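You operate a simulated robot arm through the tools that you are given. There is no shell and no other tool. Be economical: measure what you need, move in short steps, check, and stop when the job is done.

You are at the controls of a simulated robot arm. One attempt, no reset.

JOB
Plug the monitor in, switch the strip on, type the logbook's run number and push ENTER.
Fine: the black plug goes in while the strip is off; leave the logbook and the white plug where they are.

Only the result counts: the job must be done as asked and must still hold three seconds after the hand-in. Knocking over, shifting, dropping, spilling or breaking anything else fails it.

ROBOT AND FRAMES
A 6-joint arm with a two-finger parallel gripper on a trunk, on a base that drives. Base frame: it is fixed to the floor where the robot stands at the start and does not move with it; the origin is under the middle of the robot, x ahead of it, y to its left, z up; the surface under the hand at the start is at about z = 0.78. Units: m, degrees, N and s.
With the tool pointing down near the work surface it reaches from about 0.32 to 0.7 m from the robot's upright axis, wherever it stands. Its first joint turns from -166.0 to 166.0 degrees. Places, roughly: enter button [0.4, 0, 0.8]; front socket of the power strip [0.4, -0.1, 0.8]; monitor [0.7, 0.1, 1]; orange strip switch [0.3, -0.1, 0.8]. Payload 4.1 kg.
The TCP is the grasp point between the finger pads, 0.023 m short of the fingertips. In the tool frame z runs along the fingers and y along their closing line. The gripper opens to 0.094 m. The fingers are 0.038 m wide and 0.01 m thick; the gripper's body (0.054 by 0.096 m) begins 0.039 m behind the TCP.
Orientation is that of the tool frame in the base frame, as [roll, pitch, yaw] about the fixed x, y, z axes, in that order (R = Rz(yaw) Ry(pitch) Rx(roll)). With the fingers straight down and closing along the base's y, the tool's x points along the base's -x, its y along +y and its z along -z.

CONTROLS
- The arm moves only by the tool move_arm. Its argument "steps" is a list of rows, each a list of 3 entries, a list of its own where there are three numbers: the finger opening in m, from 0 to 0.094, then the shift along the tool's x, y, z in units of 40 mm (1.0 is 40 mm), then the turn, a rotation vector about the tool's x, y, z in units of 8 degrees (1.0 is 8 degrees). In form: [[gripper, [tx, ty, tz], [ax, ay, az]], ...]. A call has 1 to 8 rows; each row shifts and turns the commanded pose from where the row before left it, along the tool's axes as they then stand. A call with a number of a shift or a turn outside -1 to 1 is refused whole. Each row takes 0.2 s and may step no farther than 0.05 m and 8.6 degrees from the row before; otherwise, or with a gripper value out of range, the whole call is refused. A pose out of reach is approached as far as the arm can. The call stops where the force on the tool passes 90 N (or 10 N more than at its start, if that is more) or the arm is blocked; 0.2 s more then pass. Each finger travels about 0.045 m/s and halts on what it meets, pressing with about 26 N; the grip force reading is that of the motor and also rises with nothing between the fingers. The clock runs only during rows and for 0.2 s after the last one: add rows that do not move to give the fingers time. It gives the time, the measured TCP pose, the force on the tool (base axes), the opening and the grip force at its end, in the units of the frame above (readings bear some noise), with the torque about the TCP (base axes, N m) and any sound that the robot's microphone picked up, and new pictures: "pictures" is both (left out), scene, wrist or none.
- Cameras (640 x 400 px; columns grow to the right, rows downward): "scene" is now at [0.026, 0.1331, 1.4311]; the picture's right is [-0.32, -0.95, 0.00], its down [-0.64, 0.21, -0.74] and it looks along [0.70, -0.23, -0.67] (base axes); focal length 294 px, centre (320, 200). "wrist" rides on the gripper at [0.086, 0.016, -0.075] in the tool frame; the picture's right is [-0.18, 0.98, 0.00], its down [-0.58, -0.11, -0.81] and it looks along [-0.79, -0.15, 0.59] (tool axes); focal length 243 px, centre (320, 200).
- move_column(by): slides the trunk up (or, below 0, down) by that many m; the arm and the scene camera ride with it, the base frame stays. It gives what a move gives, with no picture.
- roll_base(legs): drives the robot by 1 to 6 legs, each [ahead, turn to the left] in m and degrees, along the robot's own axes; the way and the turn of a leg run together, so that a leg with both is an arc; at most 1.5 m and 180 degrees a leg. The arm and the cameras ride along, it lands a little off, and it stops where it bumps. It gives what a move gives, and a new picture of the scene camera.
- head_to(pan, tilt): turns the head with the scene camera to pan (to the left, within 155 degrees either way) and tilt (down, from -29 to 69), counted from straight ahead of the robot. It gives what a move gives, and a new picture of the scene camera.
- locate(camera, pixels): for up to 12 pixels [column, row] of the newest picture of that camera ("zoom" is the newest enlarged one), the place [x, y, z] in the base frame of the surface seen there, good to about 0.002 m, but the place of the scene camera against the robot may be out by one fixed shift of up to 0.018 m in any direction. No time passes.
- zoom(camera, box): a new picture of the part [left, top, right, bottom] of that camera's present view, enlarged. No time passes.
- sign_off(): hands the job in; it is judged then, once.

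Keep the steps short. Do not move on a guess: measure, check each grasp and each placing, and mend mistakes. In all there are 80 turns and 260 pictures (those below and enlarged ones count). Leave the gripper open and the arm clear of the work at the hand-in unless told otherwise, and finish with a single line.

The tools are called by a JSON object that holds its "fn" and its "kwargs". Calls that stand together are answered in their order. move_arm: Moves the arm, as the interface text tells. Its arguments: {"type":"object","properties":{"steps":{"type":"array"},"pictures":{"type":"string","enum":["both","scene","wrist","none"]}},"required":["steps"]} The other tools are called the same way: move_column (by) slides the trunk up or down; roll_base (legs) drives the base; head_to (pan, tilt) turns the head that bears the scene camera; locate (camera, pixels) gives the place of the surface under pixels of a picture; zoom (camera, box) takes an enlarged picture of a part of a camera's view; sign_off () hands the job in.

At the start:

```text
t: 0.0
tcp_pos: [0.4794, 0.1283, 1.0744]
orientation: [-180.0, 0.0, 180.0]
force: [0.6, 0.4, 0.6]
wrist_torque: [0.0, -0.01, 0.0]
finger_gap: 0.0937
grasp_force: 0.0
trunk travel left (down, up): [-0.4, 0.19]
robot x, y, heading: [-0.0017, 0.0011, 0.0]
head pan, tilt: [-18.4, 42.1]
```

scene: 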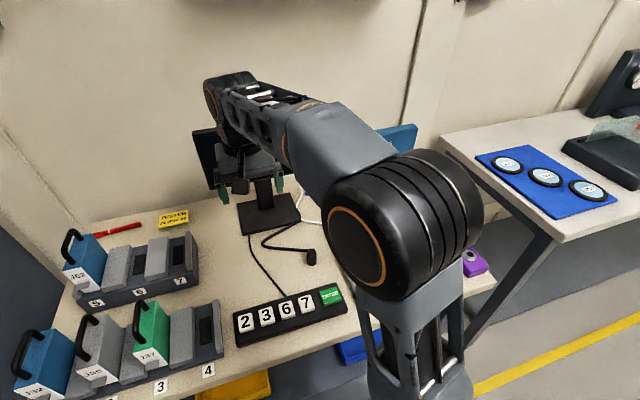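
wrist: 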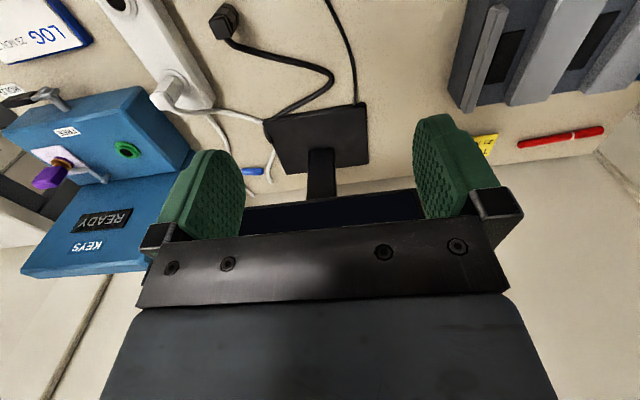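

The scene view is partly hidden by the arm. The wrist view shows the logbook (top left), the strip and the black plug at about (225,20). I'll enlarge both views and measure.

{"fn": "zoom", "kwargs": {"camera": "wrist", "box": [0, 0, 320, 200]}}

{"fn": "zoom", "kwargs": {"camera": "scene", "box": [180, 180, 400, 360]}}

{"fn": "locate", "kwargs": {"camera": "wrist", "pixels": [[225, 22], [180, 90], [120, 5], [215, 20], [238, 20], [240, 40], [45, 30], [200, 60], [130, 40]]}}

{"fn": "locate", "kwargs": {"camera": "scene", "pixels": [[245, 322], [266, 315], [286, 309], [305, 303], [330, 296], [311, 258], [300, 225]]}}

```text
2.00 times, centred on (160, 100) of wrist
```

zoom: 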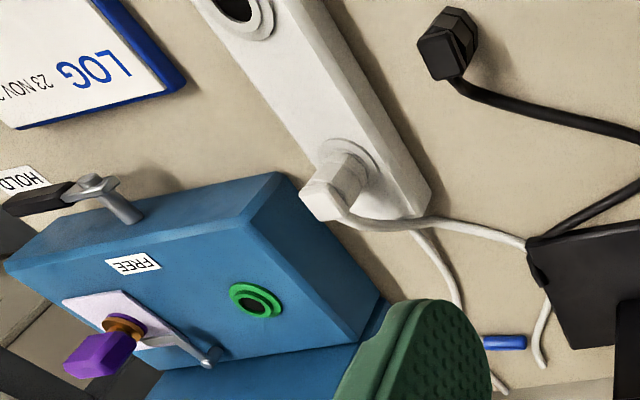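

```text
2.22 times, centred on (290, 270) of scene
```

zoom: 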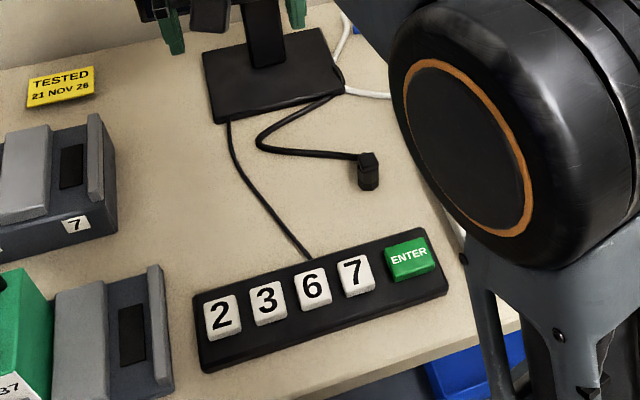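

```text
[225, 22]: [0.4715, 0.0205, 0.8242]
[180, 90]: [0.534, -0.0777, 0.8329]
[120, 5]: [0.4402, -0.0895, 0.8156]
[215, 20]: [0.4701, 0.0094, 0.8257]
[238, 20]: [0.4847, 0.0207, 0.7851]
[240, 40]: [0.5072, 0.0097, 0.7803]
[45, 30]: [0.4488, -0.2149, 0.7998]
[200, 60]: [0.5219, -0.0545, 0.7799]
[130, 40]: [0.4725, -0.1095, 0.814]
```

```text
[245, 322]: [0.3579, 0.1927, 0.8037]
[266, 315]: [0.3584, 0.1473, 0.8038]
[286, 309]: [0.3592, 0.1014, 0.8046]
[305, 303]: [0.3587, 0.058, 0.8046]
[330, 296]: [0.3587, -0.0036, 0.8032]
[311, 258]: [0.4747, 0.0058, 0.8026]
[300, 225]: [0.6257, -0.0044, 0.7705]
```

The keys read 2, 3, 6, 7, ENTER. Next I'll move the hand back and right, staying high, so the wrist camera can see the strip, its switch and the logbook.

{"fn": "move_arm", "kwargs": {"steps": [[0.094, [0.8, -0.9, 0], [0, 0, 0]], [0.094, [0.8, -0.9, 0], [0, 0, 0]], [0.094, [0.8, -0.9, 0], [0, 0, 0]], [0.094, [0.6, -0.9, 0], [0, 0, 0]]]}}

```text
t: 1.0
tcp_pos: [0.3586, -0.0168, 1.0739]
orientation: [180.0, 0.0, 180.0]
force: [0.3, 0.2, 0.2]
wrist_torque: [-0.01, 0.04, 0.03]
finger_gap: 0.0938
grasp_force: 0.1
trunk travel left (down, up): [-0.4, 0.19]
robot x, y, heading: [0.0001, -0.0015, -0.1]
head pan, tilt: [-18.4, 42.1]
```

scene: 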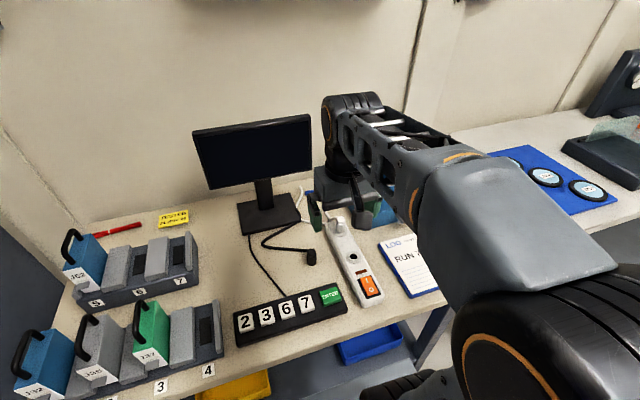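
wrist: 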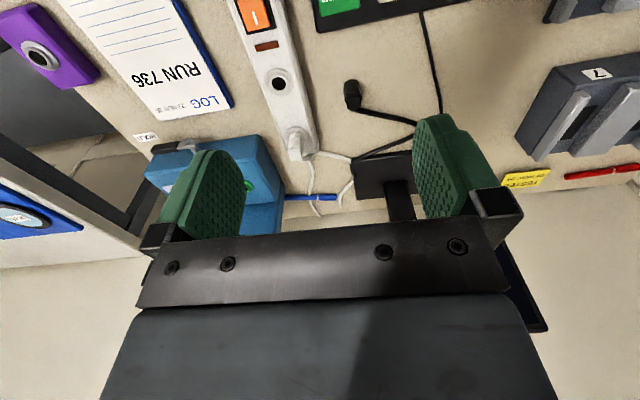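

The log seems to read "RUN 736" upside down. I'll enlarge the log, strip and plug to check.

{"fn": "zoom", "kwargs": {"camera": "wrist", "box": [80, 0, 260, 130]}}

{"fn": "zoom", "kwargs": {"camera": "scene", "box": [220, 170, 460, 340]}}

{"fn": "zoom", "kwargs": {"camera": "wrist", "box": [220, 0, 400, 160]}}

{"fn": "locate", "kwargs": {"camera": "wrist", "pixels": [[279, 84], [267, 84], [289, 84], [255, 15], [245, 10], [297, 138], [351, 83], [353, 92], [352, 105], [340, 5], [267, 45]]}}

{"fn": "locate", "kwargs": {"camera": "scene", "pixels": [[353, 257], [370, 287], [246, 322], [266, 315], [286, 309], [304, 303], [330, 296], [312, 251], [311, 262]]}}

```text
3.08 times, centred on (170, 65) of wrist
```

zoom: 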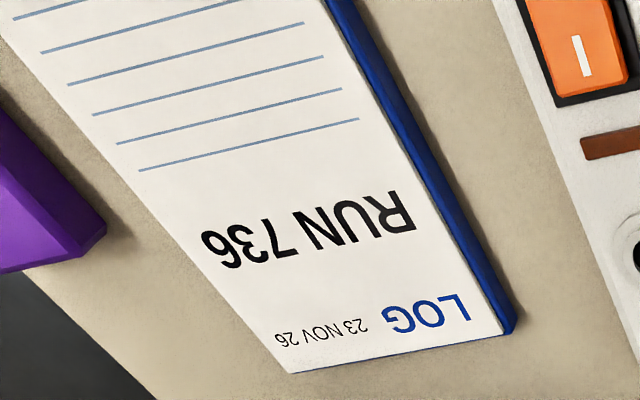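

```text
2.35 times, centred on (340, 255) of scene
```

zoom: 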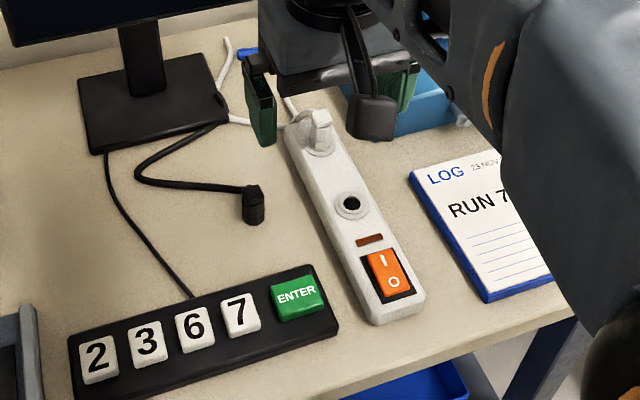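

```text
2.50 times, centred on (310, 80) of wrist
```

zoom: 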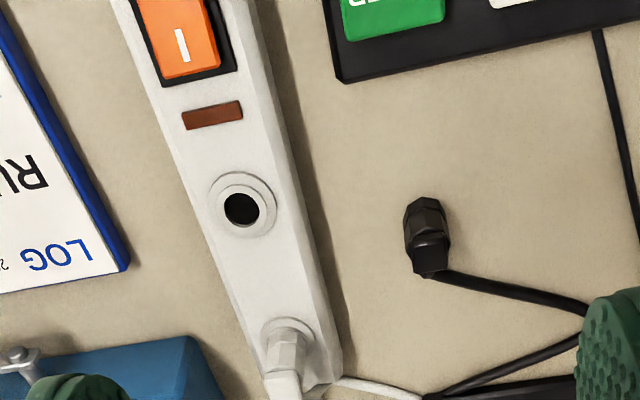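

```text
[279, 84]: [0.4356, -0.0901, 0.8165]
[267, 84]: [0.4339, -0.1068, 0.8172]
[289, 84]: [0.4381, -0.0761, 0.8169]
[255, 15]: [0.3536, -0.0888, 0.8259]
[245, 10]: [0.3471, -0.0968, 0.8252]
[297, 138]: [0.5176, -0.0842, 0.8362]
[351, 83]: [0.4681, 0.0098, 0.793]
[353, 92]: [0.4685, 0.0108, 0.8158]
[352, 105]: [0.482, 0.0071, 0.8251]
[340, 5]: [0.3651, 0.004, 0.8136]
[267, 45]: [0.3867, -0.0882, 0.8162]
```

```text
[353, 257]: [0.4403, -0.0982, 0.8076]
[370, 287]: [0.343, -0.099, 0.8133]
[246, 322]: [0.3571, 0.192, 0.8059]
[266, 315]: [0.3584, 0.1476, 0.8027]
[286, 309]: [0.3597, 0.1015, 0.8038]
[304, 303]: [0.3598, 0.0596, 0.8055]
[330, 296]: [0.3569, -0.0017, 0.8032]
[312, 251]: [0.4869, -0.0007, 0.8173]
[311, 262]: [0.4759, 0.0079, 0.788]
```

The run number is 736. The switch's O end is nearer, its I end is raised, and the lamp is dark, so the strip is off. The black plug stands at about (0.47, 0.01). I'll lower the hand for a closer look at it.

{"fn": "move_arm", "kwargs": {"steps": [[0.094, [0, 0.3, 1.0], [0, 0, 0]], [0.094, [0, 0.3, 1.0], [0, 0, 0]], [0.094, [0, 0.2, 1.0], [0, 0, 0]], [0.094, [0, 0, 0.4], [0, 0, 0]]]}}

```text
t: 2.0
tcp_pos: [0.3592, 0.0152, 0.9373]
orientation: [-179.9, -0.1, -180.0]
force: [0.2, -0.2, 0.2]
wrist_torque: [0.03, 0.0, -0.02]
finger_gap: 0.094
grasp_force: 0.0
trunk travel left (down, up): [-0.4, 0.19]
robot x, y, heading: [0.0031, 0.0022, -0.0]
head pan, tilt: [-18.4, 42.1]
```

scene: 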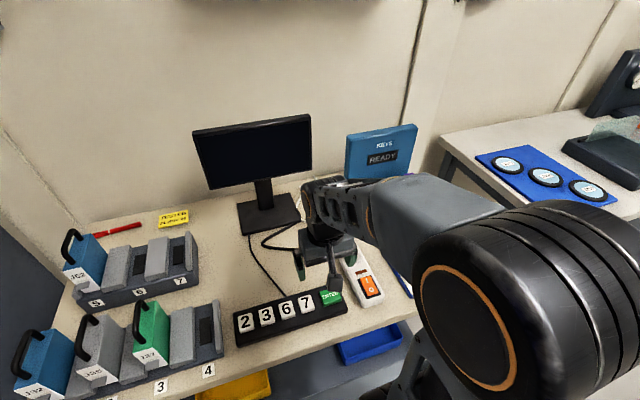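
wrist: 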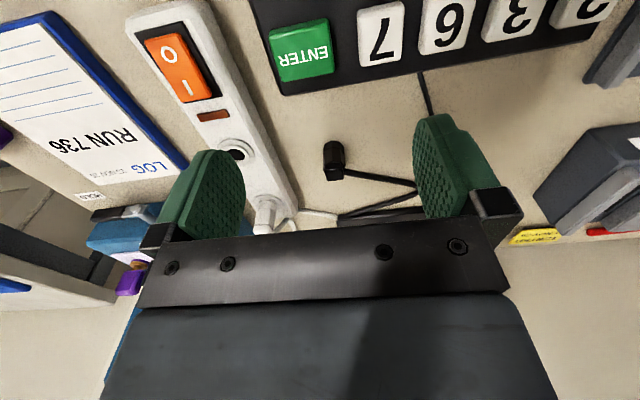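

The plug is at about (335,160) between the fingers. I'll enlarge and measure it.

{"fn": "zoom", "kwargs": {"camera": "wrist", "box": [290, 120, 386, 200]}}

{"fn": "locate", "kwargs": {"camera": "zoom", "pixels": [[240, 150], [300, 150], [350, 160], [300, 230], [330, 270], [260, 270], [300, 340], [280, 400], [230, 200], [380, 200]]}}

{"fn": "locate", "kwargs": {"camera": "wrist", "pixels": [[237, 153], [222, 145], [180, 65], [186, 86], [168, 50], [302, 52], [382, 38], [442, 30], [505, 18], [268, 210], [150, 95], [222, 90]]}}

```text
5.00 times, centred on (338, 160) of wrist
```

zoom: 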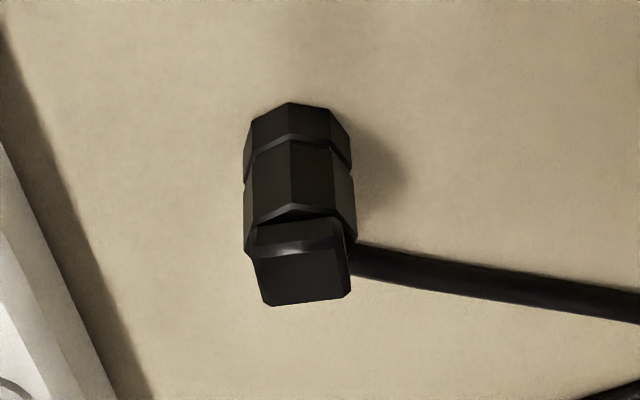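

```text
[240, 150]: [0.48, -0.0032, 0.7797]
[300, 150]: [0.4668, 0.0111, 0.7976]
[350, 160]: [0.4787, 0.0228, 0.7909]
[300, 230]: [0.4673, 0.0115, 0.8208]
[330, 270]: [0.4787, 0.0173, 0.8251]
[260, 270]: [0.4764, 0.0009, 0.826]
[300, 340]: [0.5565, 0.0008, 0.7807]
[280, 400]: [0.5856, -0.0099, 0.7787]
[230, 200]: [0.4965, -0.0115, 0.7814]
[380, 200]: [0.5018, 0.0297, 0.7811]
```

```text
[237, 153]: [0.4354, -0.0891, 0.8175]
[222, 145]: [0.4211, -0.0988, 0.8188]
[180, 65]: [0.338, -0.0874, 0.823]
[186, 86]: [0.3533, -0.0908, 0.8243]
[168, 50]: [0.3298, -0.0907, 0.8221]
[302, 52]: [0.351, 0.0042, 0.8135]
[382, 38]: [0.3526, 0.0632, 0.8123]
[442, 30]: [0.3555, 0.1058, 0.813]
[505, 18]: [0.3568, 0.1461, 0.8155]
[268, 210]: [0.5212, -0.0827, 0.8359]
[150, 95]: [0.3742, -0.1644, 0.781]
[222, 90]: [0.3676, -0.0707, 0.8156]
```

The cable seems to leave the plug toward +y. I'll measure the plug's bottom edge, the cable's course and the socket rim more finely.

{"fn": "locate", "kwargs": {"camera": "zoom", "pixels": [[290, 106], [290, 120], [290, 140], [250, 150], [247, 190], [352, 190], [300, 205], [360, 258], [420, 270], [500, 283], [600, 298], [300, 300]]}}

{"fn": "zoom", "kwargs": {"camera": "wrist", "box": [140, 20, 300, 120]}}

{"fn": "zoom", "kwargs": {"camera": "wrist", "box": [190, 110, 286, 170]}}

{"fn": "locate", "kwargs": {"camera": "zoom", "pixels": [[318, 255], [318, 290], [318, 315], [275, 280], [365, 300], [310, 180], [360, 200], [400, 270], [240, 180], [420, 150], [460, 300]]}}

```text
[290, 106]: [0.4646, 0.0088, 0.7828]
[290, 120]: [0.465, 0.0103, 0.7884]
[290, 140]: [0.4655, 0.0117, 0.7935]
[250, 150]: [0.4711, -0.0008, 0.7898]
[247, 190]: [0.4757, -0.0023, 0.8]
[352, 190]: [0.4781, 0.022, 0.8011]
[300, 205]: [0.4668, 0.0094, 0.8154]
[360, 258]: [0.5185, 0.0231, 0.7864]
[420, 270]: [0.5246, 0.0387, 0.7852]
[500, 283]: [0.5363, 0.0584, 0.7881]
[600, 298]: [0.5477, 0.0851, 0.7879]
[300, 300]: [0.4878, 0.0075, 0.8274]
```

```text
4.00 times, centred on (220, 70) of wrist
```

zoom: 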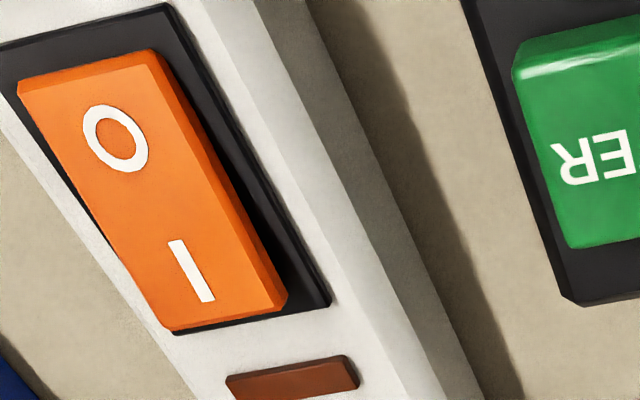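

```text
6.67 times, centred on (238, 140) of wrist
```

zoom: 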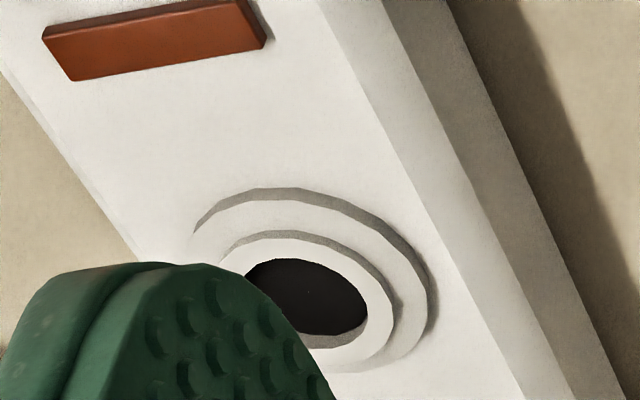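

```text
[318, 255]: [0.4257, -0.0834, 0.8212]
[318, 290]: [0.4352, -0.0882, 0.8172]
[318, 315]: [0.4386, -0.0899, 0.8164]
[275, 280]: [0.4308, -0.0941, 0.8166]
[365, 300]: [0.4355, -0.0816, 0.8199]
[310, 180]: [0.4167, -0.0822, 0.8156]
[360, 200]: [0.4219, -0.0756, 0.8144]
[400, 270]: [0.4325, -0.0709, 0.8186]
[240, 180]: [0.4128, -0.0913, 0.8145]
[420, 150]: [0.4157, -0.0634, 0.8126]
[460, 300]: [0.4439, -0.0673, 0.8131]
```

The plug is a roughly 25 mm octagonal body with its axis near (0.477, 0.010) and a top block at z 0.827. How the cable leaves it is still unclear, so I'll move left and look again from both cameras.

{"fn": "move_arm", "kwargs": {"steps": [[0.094, [0, 1.0, 0], [0, 0, 0]], [0.094, [0, 1.0, 0], [0, 0, 0]], [0.094, [0, 1.0, 0], [0, 0, 0]]]}}

{"fn": "zoom", "kwargs": {"camera": "scene", "box": [280, 230, 344, 270]}}

{"fn": "zoom", "kwargs": {"camera": "wrist", "box": [160, 100, 320, 200]}}

```text
t: 2.8
tcp_pos: [0.3609, 0.1375, 0.9395]
orientation: [-180.0, -0.1, -180.0]
force: [0.3, 0.4, -0.5]
wrist_torque: [0.0, -0.01, 0.0]
finger_gap: 0.0942
grasp_force: 0.2
trunk travel left (down, up): [-0.4, 0.19]
robot x, y, heading: [-0.0, -0.0007, 0.1]
head pan, tilt: [-18.4, 42.1]
```

scene: 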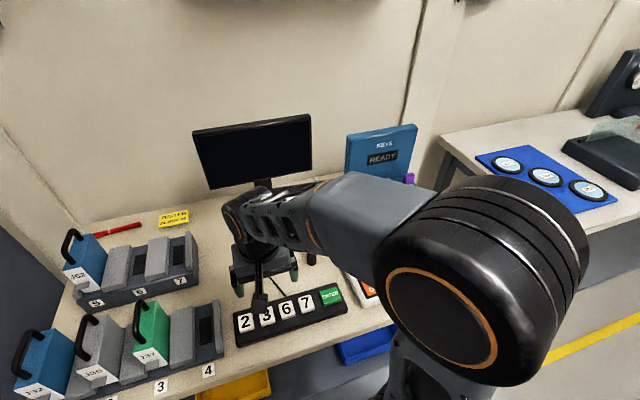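
wrist: 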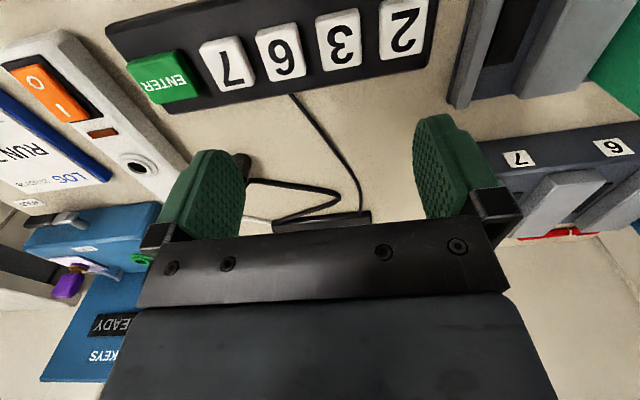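

```text
10.00 times, centred on (312, 250) of scene
```

zoom: 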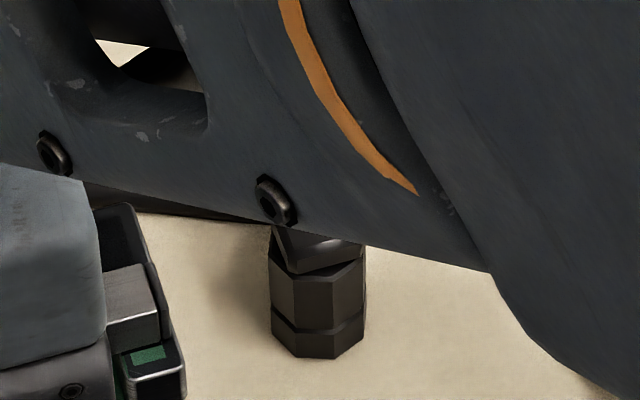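

```text
4.00 times, centred on (240, 150) of wrist
```

zoom: 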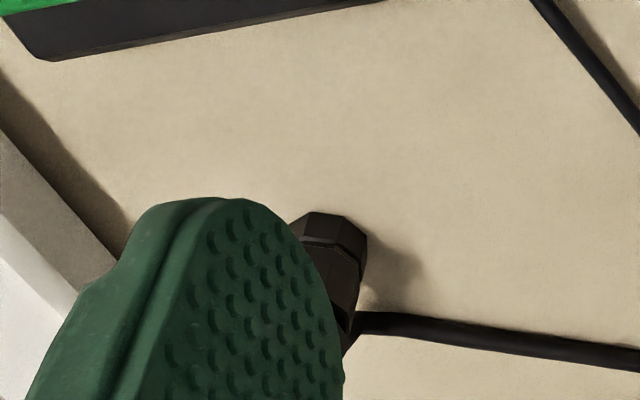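

The plug's +y face is clear; the cable runs behind it on the +x side, so closing the fingers along y works. Before gripping, I'll check how deep the white plug sits in its socket, from over the strip.

{"fn": "move_arm", "kwargs": {"steps": [[0.094, [-0.195, -0.94, 0], [0, 0, 0]], [0.094, [-0.195, -0.94, 0], [0, 0, 0]], [0.094, [-0.195, -0.94, 0], [0, 0, 0]], [0.094, [-0.195, -0.94, 0], [0, 0, 0]], [0.094, [-0.195, -0.94, 0], [0, 0, 0]]], "pictures": "wrist"}}

{"fn": "zoom", "kwargs": {"camera": "wrist", "box": [240, 70, 432, 190]}}

```text
t: 4.0
tcp_pos: [0.4, -0.0541, 0.9394]
orientation: [-180.0, 0.0, -179.9]
force: [0.0, 0.6, 0.0]
wrist_torque: [-0.01, -0.02, -0.02]
finger_gap: 0.094
grasp_force: 0.1
trunk travel left (down, up): [-0.4, 0.19]
robot x, y, heading: [0.0002, -0.0002, -0.1]
head pan, tilt: [-18.4, 42.1]
```

wrist: 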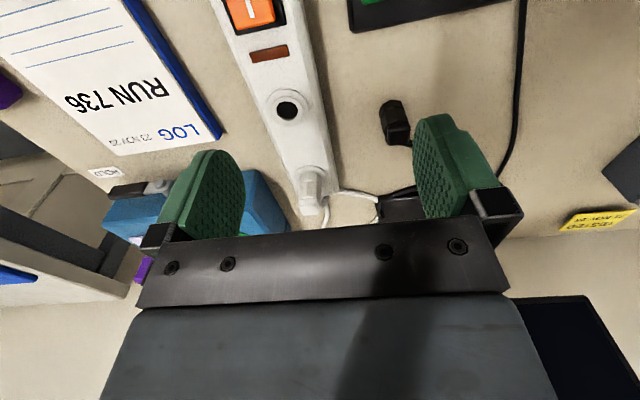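

```text
3.33 times, centred on (336, 130) of wrist
```

zoom: 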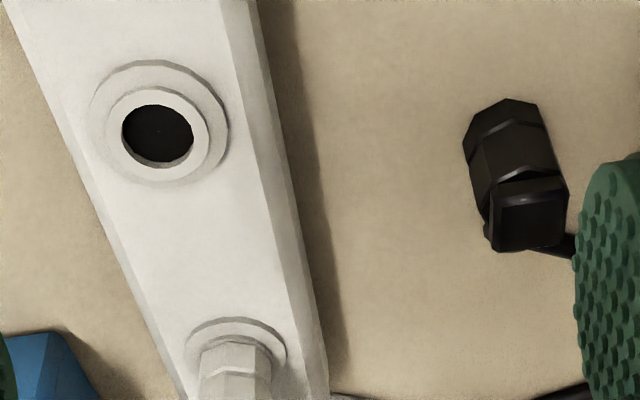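

{"fn": "locate", "kwargs": {"camera": "zoom", "pixels": [[158, 137], [158, 99], [158, 172], [120, 132], [198, 132], [97, 100], [225, 140], [225, 345], [232, 355], [232, 372], [236, 390]]}}

{"fn": "zoom", "kwargs": {"camera": "wrist", "box": [270, 150, 366, 230]}}

{"fn": "locate", "kwargs": {"camera": "zoom", "pixels": [[280, 100], [265, 118], [265, 140], [270, 170], [280, 215], [290, 260], [250, 260], [220, 180], [330, 180]]}}

```text
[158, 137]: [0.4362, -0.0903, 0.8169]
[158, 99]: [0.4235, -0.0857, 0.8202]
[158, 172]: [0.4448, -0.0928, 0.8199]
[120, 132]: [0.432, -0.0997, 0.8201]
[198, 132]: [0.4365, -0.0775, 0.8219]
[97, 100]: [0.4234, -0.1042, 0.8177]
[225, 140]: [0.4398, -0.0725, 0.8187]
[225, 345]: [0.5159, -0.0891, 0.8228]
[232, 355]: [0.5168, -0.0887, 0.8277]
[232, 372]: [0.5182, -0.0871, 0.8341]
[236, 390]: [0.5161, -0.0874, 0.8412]
```

```text
5.00 times, centred on (318, 190) of wrist
```

zoom: 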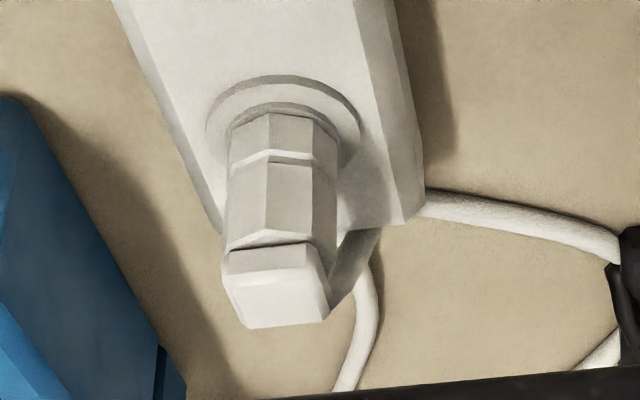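

```text
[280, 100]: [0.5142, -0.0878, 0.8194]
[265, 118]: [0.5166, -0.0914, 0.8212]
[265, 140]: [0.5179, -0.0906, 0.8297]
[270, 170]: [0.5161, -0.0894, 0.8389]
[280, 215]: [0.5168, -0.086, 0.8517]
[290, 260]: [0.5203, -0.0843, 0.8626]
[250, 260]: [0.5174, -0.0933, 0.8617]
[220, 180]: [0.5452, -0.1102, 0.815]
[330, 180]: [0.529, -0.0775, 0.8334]
```

The white plug's body stands on its socket rim (z about 0.82) with its top near 0.866, and it is the same size as the black one. The front socket's centre is about (0.433, -0.089). Now I'll go above the black plug.

{"fn": "move_arm", "kwargs": {"steps": [[0.07, [-0.6, 0.535, 0.5], [0, 0, 0]], [0.07, [-0.6, 0.535, 0.5], [0, 0, 0]], [0.07, [-0.6, 0.535, 0.5], [0, 0, 0]], [0.07, [0, 0, 0], [0, 0, 0]]], "pictures": "both"}}

{"fn": "zoom", "kwargs": {"camera": "wrist", "box": [200, 60, 440, 210]}}

```text
t: 5.0
tcp_pos: [0.4729, 0.0123, 0.879]
orientation: [179.9, 0.1, -180.0]
force: [0.5, 0.1, 1.0]
wrist_torque: [0.0, -0.01, -0.02]
finger_gap: 0.0702
grasp_force: 0.1
trunk travel left (down, up): [-0.4, 0.19]
robot x, y, heading: [-0.0022, -0.0013, -0.2]
head pan, tilt: [-18.4, 42.1]
```

scene: 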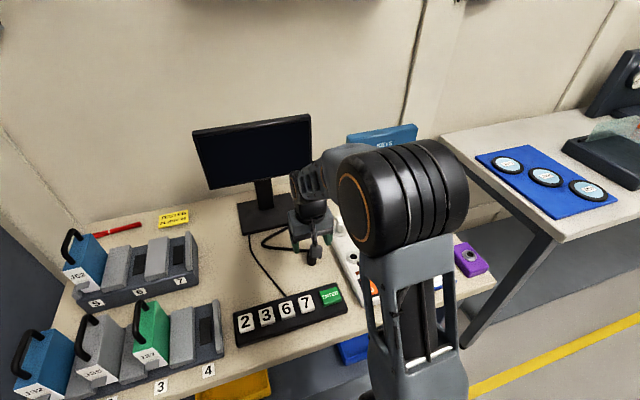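
wrist: 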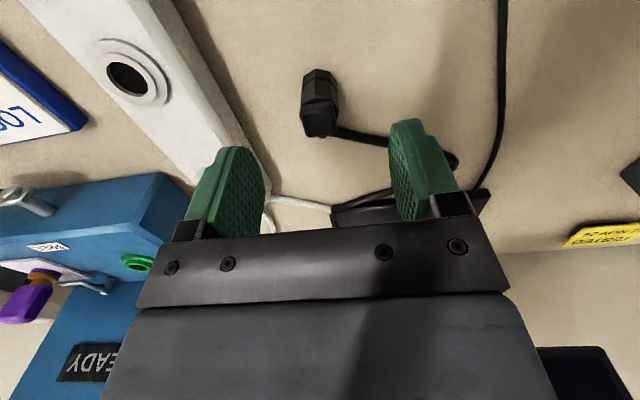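

```text
2.67 times, centred on (320, 135) of wrist
```

zoom: 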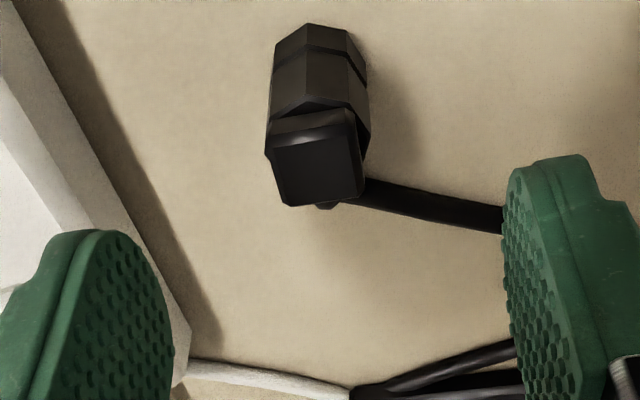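

{"fn": "locate", "kwargs": {"camera": "zoom", "pixels": [[365, 188], [380, 192], [420, 202], [480, 214], [325, 206], [310, 180], [290, 195], [350, 190], [315, 125], [366, 130], [268, 130], [310, 90]]}}

```text
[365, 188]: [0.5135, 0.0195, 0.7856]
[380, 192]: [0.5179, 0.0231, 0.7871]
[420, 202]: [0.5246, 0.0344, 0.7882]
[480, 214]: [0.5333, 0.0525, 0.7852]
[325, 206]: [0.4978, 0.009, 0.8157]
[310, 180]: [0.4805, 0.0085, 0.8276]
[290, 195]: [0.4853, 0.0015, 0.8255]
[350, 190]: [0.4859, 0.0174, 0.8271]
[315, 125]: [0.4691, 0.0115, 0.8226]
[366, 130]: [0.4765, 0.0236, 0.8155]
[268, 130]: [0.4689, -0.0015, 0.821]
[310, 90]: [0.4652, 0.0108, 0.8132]
```

The cable leaves on the +x side at about (0.498, 0.009, 0.816), which is clear of the fingers. I'll lower straight down by 64 mm to TCP z 0.815.

{"fn": "move_arm", "kwargs": {"steps": [[0.07, [0.04, -0.02, 0.6], [0, 0, 0]], [0.07, [0.03, -0.01, 0.6], [0, 0, 0]], [0.07, [0, 0, 0.4], [0, 0, 0]]], "pictures": "wrist"}}

```text
t: 5.8
tcp_pos: [0.4687, 0.0101, 0.8137]
orientation: [179.9, 0.0, 179.9]
force: [-1.0, 0.6, 0.5]
wrist_torque: [-0.03, -0.02, 0.04]
finger_gap: 0.0703
grasp_force: 0.1
trunk travel left (down, up): [-0.4, 0.19]
robot x, y, heading: [0.0001, 0.0039, 0.1]
head pan, tilt: [-18.4, 42.1]
```

wrist: 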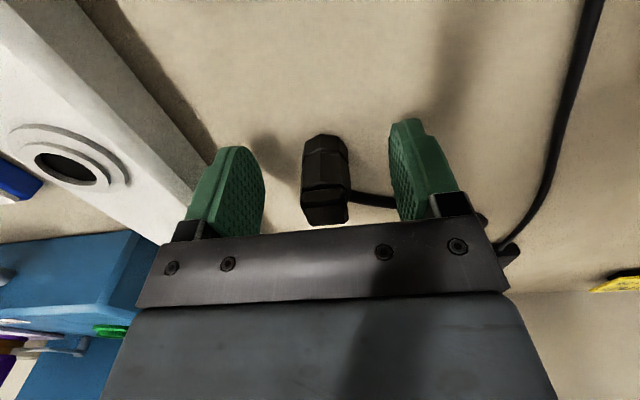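

The plug sits between the pads, so I'll close on it.

{"fn": "move_arm", "kwargs": {"steps": [[0.04, [0, 0, 0], [0, 0, 0]], [0.025, [0, 0, 0], [0, 0, 0]], [0.01, [0, 0, 0], [0, 0, 0]], [0.0, [0, 0, 0], [0, 0, 0]], [0.0, [0, 0, 0], [0, 0, 0]]], "pictures": "wrist"}}

{"fn": "zoom", "kwargs": {"camera": "wrist", "box": [220, 90, 420, 240]}}

```text
t: 7.0
tcp_pos: [0.468, 0.008, 0.8136]
orientation: [179.9, 0.0, 180.0]
force: [0.1, -0.1, -0.1]
wrist_torque: [-0.01, -0.05, -0.02]
finger_gap: 0.0247
grasp_force: 26.1
trunk travel left (down, up): [-0.4, 0.19]
robot x, y, heading: [0.003, 0.0014, -0.2]
head pan, tilt: [-18.4, 42.1]
```

wrist: 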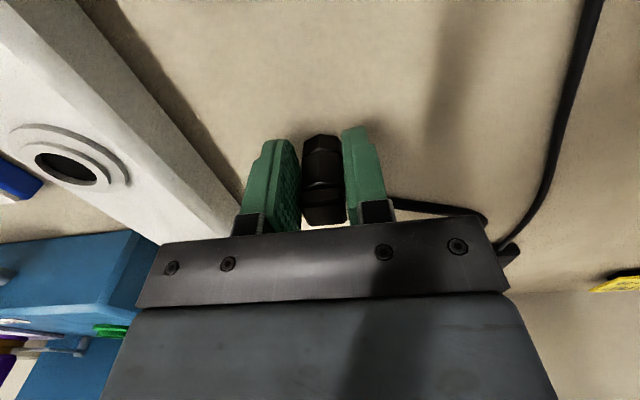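

```text
2.67 times, centred on (320, 165) of wrist
```

zoom: 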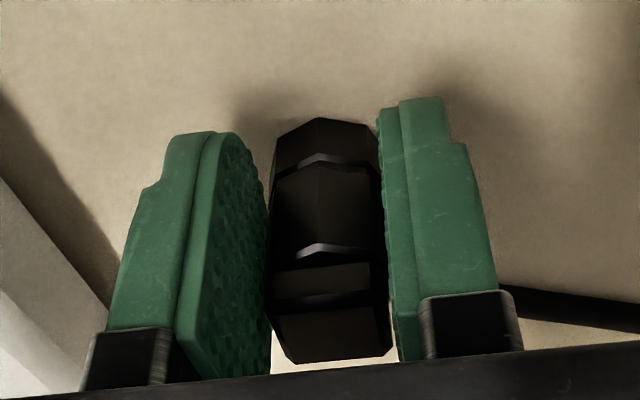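

The gap is 0.0247 m, which is the plug's width, with full grip force. I'll lift 60 mm and look at the underside.

{"fn": "move_arm", "kwargs": {"steps": [[0.0, [0, 0, -0.5], [0, 0, 0]], [0.0, [0, 0, -0.5], [0, 0, 0]], [0.0, [0, 0, -0.5], [0, 0, 0]], [0.0, [0, 0, 0], [0, 0, 0]]]}}

{"fn": "zoom", "kwargs": {"camera": "wrist", "box": [220, 90, 420, 240]}}

{"fn": "zoom", "kwargs": {"camera": "scene", "box": [270, 200, 366, 270]}}

```text
t: 8.0
tcp_pos: [0.4684, 0.0085, 0.876]
orientation: [180.0, 0.1, -180.0]
force: [0.0, 0.2, 0.0]
wrist_torque: [0.01, -0.02, -0.02]
finger_gap: 0.025
grasp_force: 26.3
trunk travel left (down, up): [-0.4, 0.19]
robot x, y, heading: [-0.0026, -0.0004, -0.1]
head pan, tilt: [-18.4, 42.1]
```

scene: 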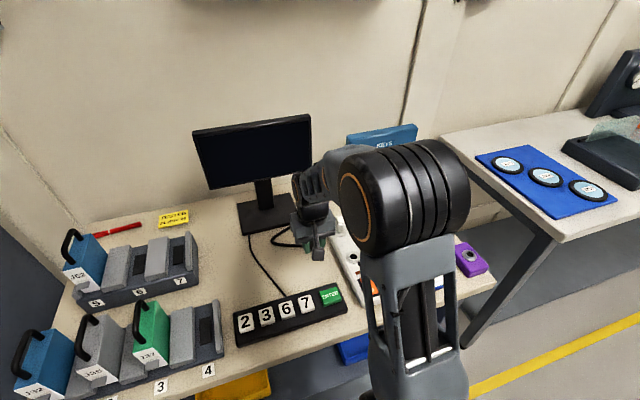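
wrist: 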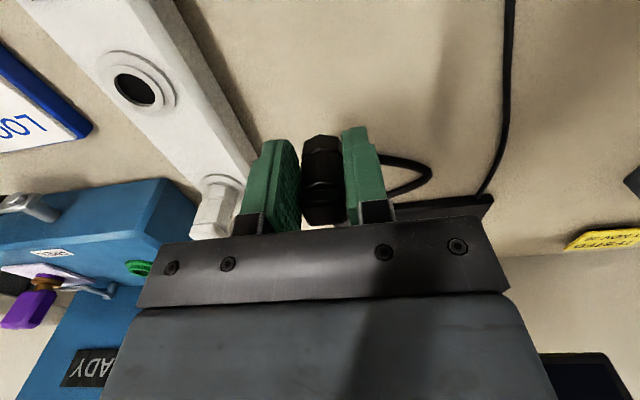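

```text
2.67 times, centred on (320, 165) of wrist
```

zoom: 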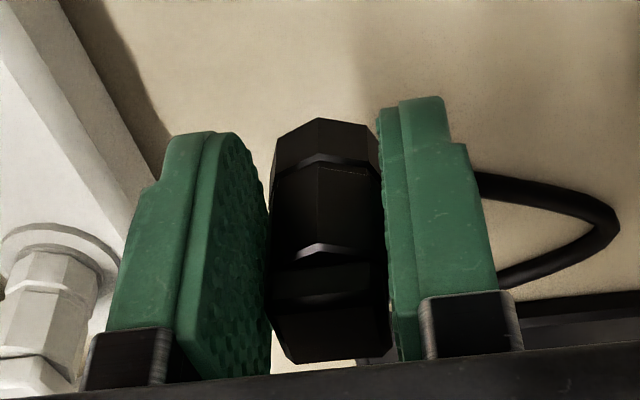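

```text
5.71 times, centred on (318, 235) of scene
```

zoom: 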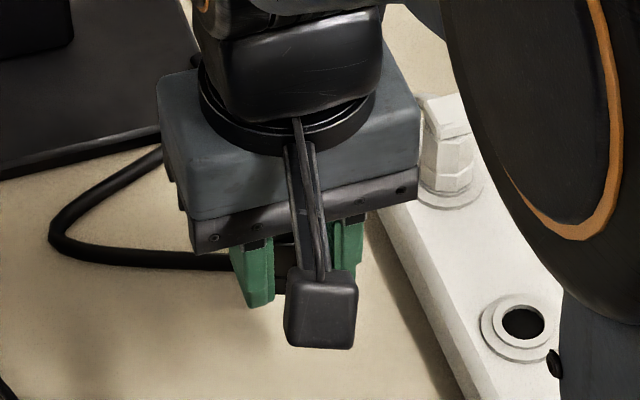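

The plug is up and held firmly. I'll measure the plug in the hand and the socket from this same view.

{"fn": "locate", "kwargs": {"camera": "zoom", "pixels": [[320, 125], [320, 150], [320, 180], [285, 150], [360, 150], [320, 220], [320, 335], [300, 350], [375, 340]]}}

{"fn": "zoom", "kwargs": {"camera": "wrist", "box": [88, 40, 184, 120]}}

{"fn": "locate", "kwargs": {"camera": "zoom", "pixels": [[310, 250], [310, 165], [310, 345], [200, 240], [425, 260], [75, 200], [310, 60], [310, 120], [450, 330], [440, 180], [170, 150], [215, 325]]}}

```text
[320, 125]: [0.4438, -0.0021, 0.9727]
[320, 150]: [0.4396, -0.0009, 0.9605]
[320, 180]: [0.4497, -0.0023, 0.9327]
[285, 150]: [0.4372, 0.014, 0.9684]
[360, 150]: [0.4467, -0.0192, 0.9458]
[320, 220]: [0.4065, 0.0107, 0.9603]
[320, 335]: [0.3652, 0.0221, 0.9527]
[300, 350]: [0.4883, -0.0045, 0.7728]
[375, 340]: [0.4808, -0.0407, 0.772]
```

```text
5.00 times, centred on (136, 80) of wrist
```

zoom: 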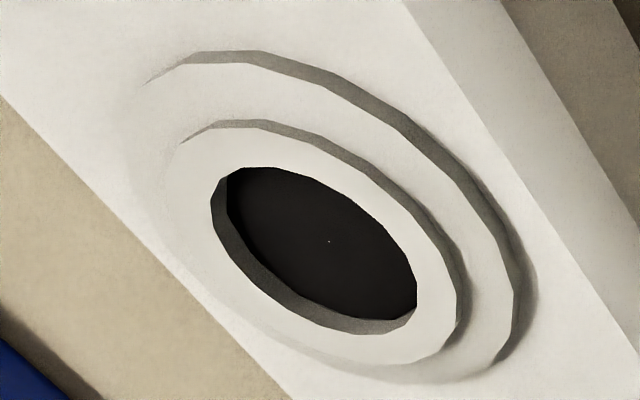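

```text
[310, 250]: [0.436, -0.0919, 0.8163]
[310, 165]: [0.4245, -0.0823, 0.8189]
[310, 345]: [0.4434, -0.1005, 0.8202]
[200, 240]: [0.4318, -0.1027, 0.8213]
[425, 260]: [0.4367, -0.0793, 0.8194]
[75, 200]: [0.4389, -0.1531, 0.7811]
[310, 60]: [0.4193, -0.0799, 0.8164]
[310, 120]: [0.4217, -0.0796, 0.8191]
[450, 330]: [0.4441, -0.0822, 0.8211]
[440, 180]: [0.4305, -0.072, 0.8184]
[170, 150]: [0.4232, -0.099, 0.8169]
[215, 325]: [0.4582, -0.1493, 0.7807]
```

The first batch read the wrong enlargement, so I'll re-enlarge the plug and measure it again.

{"fn": "zoom", "kwargs": {"camera": "wrist", "box": [272, 120, 368, 180]}}

{"fn": "locate", "kwargs": {"camera": "zoom", "pixels": [[325, 105], [325, 150], [325, 190], [220, 170], [260, 140], [400, 140], [450, 170], [325, 240], [325, 320]]}}

```text
6.67 times, centred on (320, 150) of wrist
```

zoom: 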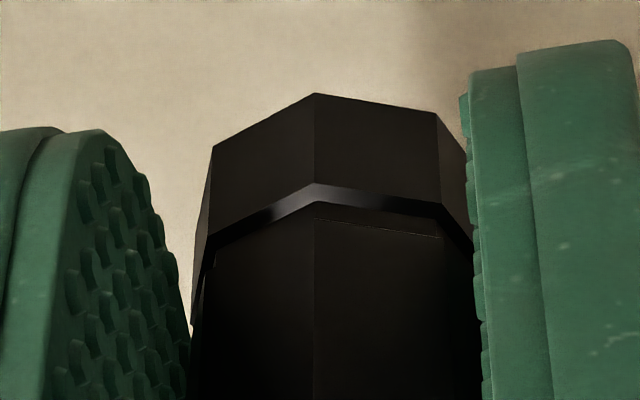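

```text
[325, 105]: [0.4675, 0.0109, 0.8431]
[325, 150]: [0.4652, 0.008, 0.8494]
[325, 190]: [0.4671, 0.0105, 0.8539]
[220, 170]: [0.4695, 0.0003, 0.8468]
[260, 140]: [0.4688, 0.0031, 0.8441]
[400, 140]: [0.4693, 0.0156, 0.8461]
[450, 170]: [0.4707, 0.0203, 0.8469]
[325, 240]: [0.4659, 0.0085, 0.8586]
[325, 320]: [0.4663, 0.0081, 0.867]
```

The plug's axis is at about (0.478, 0.009), its bottom at z 0.842, and the rim centre at (0.434, -0.089). I'll shift by (-0.0445, -0.098) at this height.

{"fn": "move_arm", "kwargs": {"steps": [[0.0, [0.37, -0.81, 0], [0, 0, 0]], [0.0, [0.37, -0.81, 0], [0, 0, 0]], [0.0, [0.37, -0.81, 0], [0, 0, 0]], [0.0, [0, 0, 0], [0, 0, 0]]]}}

{"fn": "zoom", "kwargs": {"camera": "scene", "box": [310, 210, 406, 270]}}

{"fn": "zoom", "kwargs": {"camera": "wrist", "box": [240, 80, 400, 180]}}

{"fn": "locate", "kwargs": {"camera": "zoom", "pixels": [[325, 200], [320, 210], [320, 230], [275, 235], [370, 235], [325, 150], [250, 150], [400, 150], [320, 130], [325, 180], [325, 100]]}}

```text
t: 9.0
tcp_pos: [0.4223, -0.0883, 0.8751]
orientation: [-179.9, 0.0, -180.0]
force: [0.2, -0.1, -0.4]
wrist_torque: [-0.03, 0.02, 0.0]
finger_gap: 0.0249
grasp_force: 25.5
trunk travel left (down, up): [-0.4, 0.19]
robot x, y, heading: [0.0006, 0.0, 0.2]
head pan, tilt: [-18.4, 42.1]
```

scene: 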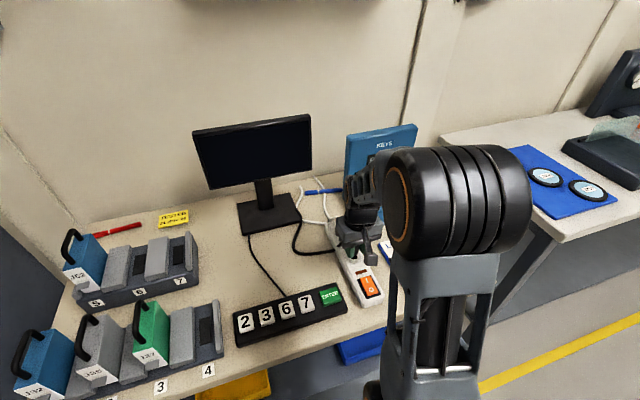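
wrist: 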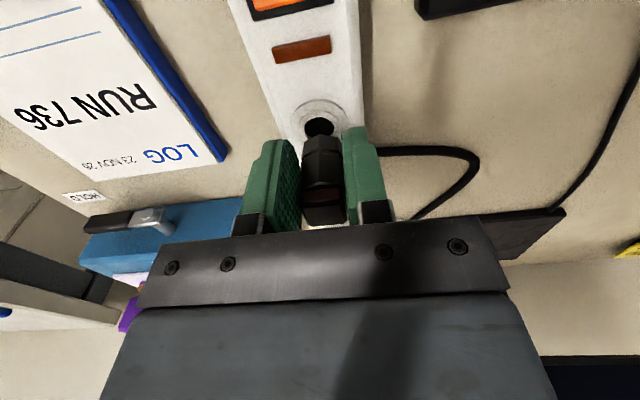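

```text
6.67 times, centred on (358, 240) of scene
```

zoom: 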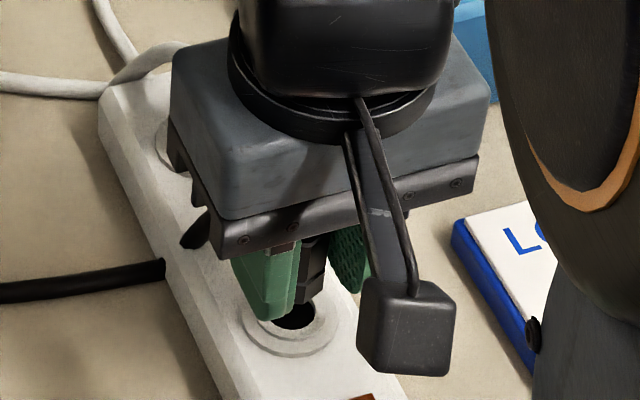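

```text
4.00 times, centred on (320, 130) of wrist
```

zoom: 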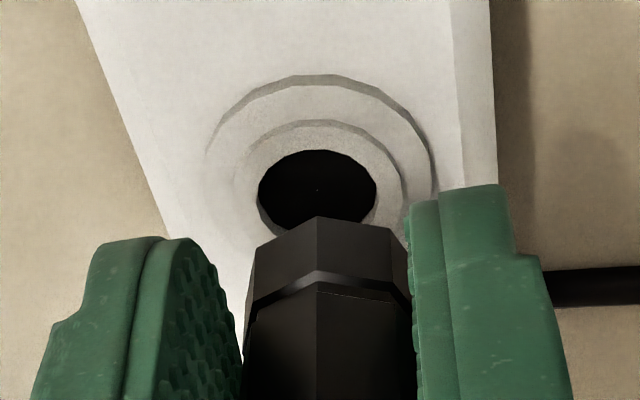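

```text
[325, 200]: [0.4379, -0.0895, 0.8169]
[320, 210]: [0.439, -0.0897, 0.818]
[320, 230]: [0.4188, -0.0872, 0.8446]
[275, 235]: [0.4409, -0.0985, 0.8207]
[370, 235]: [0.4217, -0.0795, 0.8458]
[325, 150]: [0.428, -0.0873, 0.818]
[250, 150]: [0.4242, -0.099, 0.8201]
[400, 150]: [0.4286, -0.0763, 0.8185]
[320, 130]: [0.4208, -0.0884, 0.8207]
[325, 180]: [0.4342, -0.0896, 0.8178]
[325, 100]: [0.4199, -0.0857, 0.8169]
```

The plug axis looks about 3.5 mm short in x and 1.5 mm off in y. I'll correct that and come down 15 mm.

{"fn": "move_arm", "kwargs": {"steps": [[0.0, [-0.09, -0.04, 0.0], [0, 0, 0]], [0.0, [0, 0, 0.35], [0, 0, 0]], [0.0, [0, 0, 0], [0, 0, 0]]], "pictures": "both"}}

{"fn": "zoom", "kwargs": {"camera": "scene", "box": [326, 230, 390, 270]}}

{"fn": "zoom", "kwargs": {"camera": "wrist", "box": [264, 90, 376, 160]}}

{"fn": "locate", "kwargs": {"camera": "zoom", "pixels": [[305, 270], [305, 250], [305, 180], [305, 165], [240, 290], [380, 290], [200, 220], [400, 220], [305, 290]]}}

```text
t: 9.8
tcp_pos: [0.427, -0.0899, 0.8598]
orientation: [179.9, 0.0, -179.9]
force: [0.2, 0.0, -1.1]
wrist_torque: [0.01, 0.03, 0.01]
finger_gap: 0.0249
grasp_force: 25.6
trunk travel left (down, up): [-0.4, 0.19]
robot x, y, heading: [-0.003, -0.0003, 0.3]
head pan, tilt: [-18.4, 42.1]
```

scene: 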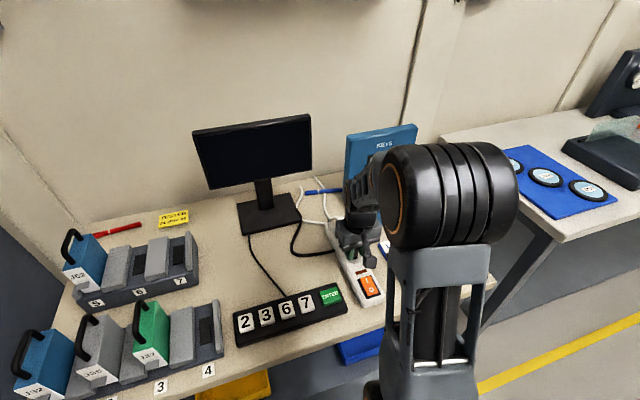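
wrist: 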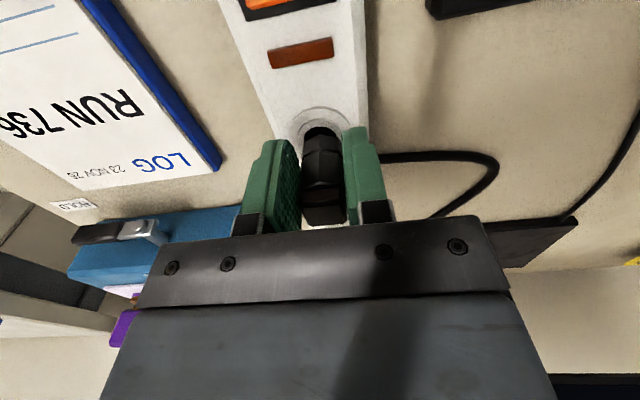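

```text
10.00 times, centred on (358, 250) of scene
```

zoom: 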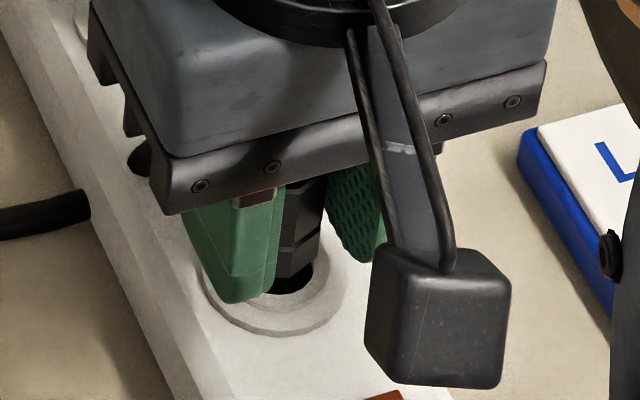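

```text
5.71 times, centred on (320, 125) of wrist
```

zoom: 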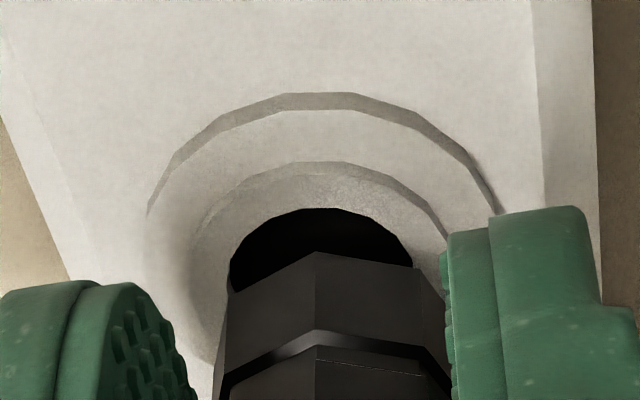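

```text
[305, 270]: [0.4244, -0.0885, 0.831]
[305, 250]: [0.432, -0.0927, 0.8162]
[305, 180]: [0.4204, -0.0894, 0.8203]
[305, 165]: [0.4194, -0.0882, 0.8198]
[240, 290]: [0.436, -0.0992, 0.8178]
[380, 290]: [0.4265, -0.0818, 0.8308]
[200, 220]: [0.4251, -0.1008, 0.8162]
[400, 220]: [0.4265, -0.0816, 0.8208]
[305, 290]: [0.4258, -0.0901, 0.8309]
```

The plug is nearly concentric with the rim. I'll trim by (-1.5, -1.2) mm and lower in small steps, watching the force.

{"fn": "move_arm", "kwargs": {"steps": [[0.0, [0.03, -0.03, 0.0], [0, 0, 0]], [0.0, [0, 0, 0.1], [0, 0, 0]], [0.0, [0, 0, 0.08], [0, 0, 0]]], "pictures": "wrist"}}

{"fn": "zoom", "kwargs": {"camera": "wrist", "box": [264, 90, 376, 160]}}

```text
t: 10.6
tcp_pos: [0.4263, -0.0913, 0.8545]
orientation: [-180.0, 0.0, -179.9]
force: [-3.3, 0.5, 4.5]
wrist_torque: [0.01, 0.1, 0.06]
finger_gap: 0.0249
grasp_force: 26.0
trunk travel left (down, up): [-0.4, 0.19]
robot x, y, heading: [0.0024, -0.0002, -0.0]
head pan, tilt: [-18.4, 42.1]
```

wrist: 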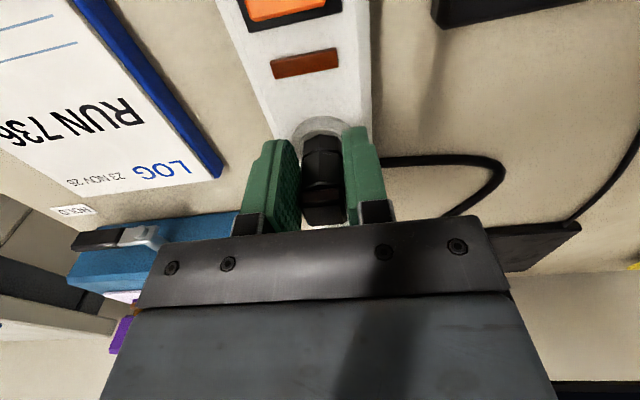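

```text
5.71 times, centred on (320, 125) of wrist
```

zoom: 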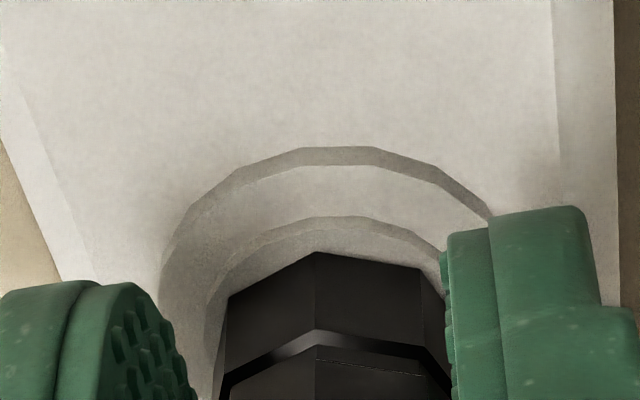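

There is light contact (Fz 4.5 N, Fx -3.3 N). I'll measure the rim against the plug before pushing.

{"fn": "locate", "kwargs": {"camera": "zoom", "pixels": [[316, 225], [316, 240], [316, 248], [316, 262], [316, 300], [230, 300], [216, 300], [415, 255], [410, 275], [316, 180], [260, 290], [370, 280]]}}

```text
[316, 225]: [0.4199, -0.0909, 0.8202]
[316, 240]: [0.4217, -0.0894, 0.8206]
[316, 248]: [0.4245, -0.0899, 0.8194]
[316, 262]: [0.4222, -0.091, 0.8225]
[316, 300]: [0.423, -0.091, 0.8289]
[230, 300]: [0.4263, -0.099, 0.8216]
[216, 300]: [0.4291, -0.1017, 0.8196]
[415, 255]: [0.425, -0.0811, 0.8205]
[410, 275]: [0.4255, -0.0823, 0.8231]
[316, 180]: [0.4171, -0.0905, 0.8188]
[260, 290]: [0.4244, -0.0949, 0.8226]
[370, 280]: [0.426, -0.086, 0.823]
```

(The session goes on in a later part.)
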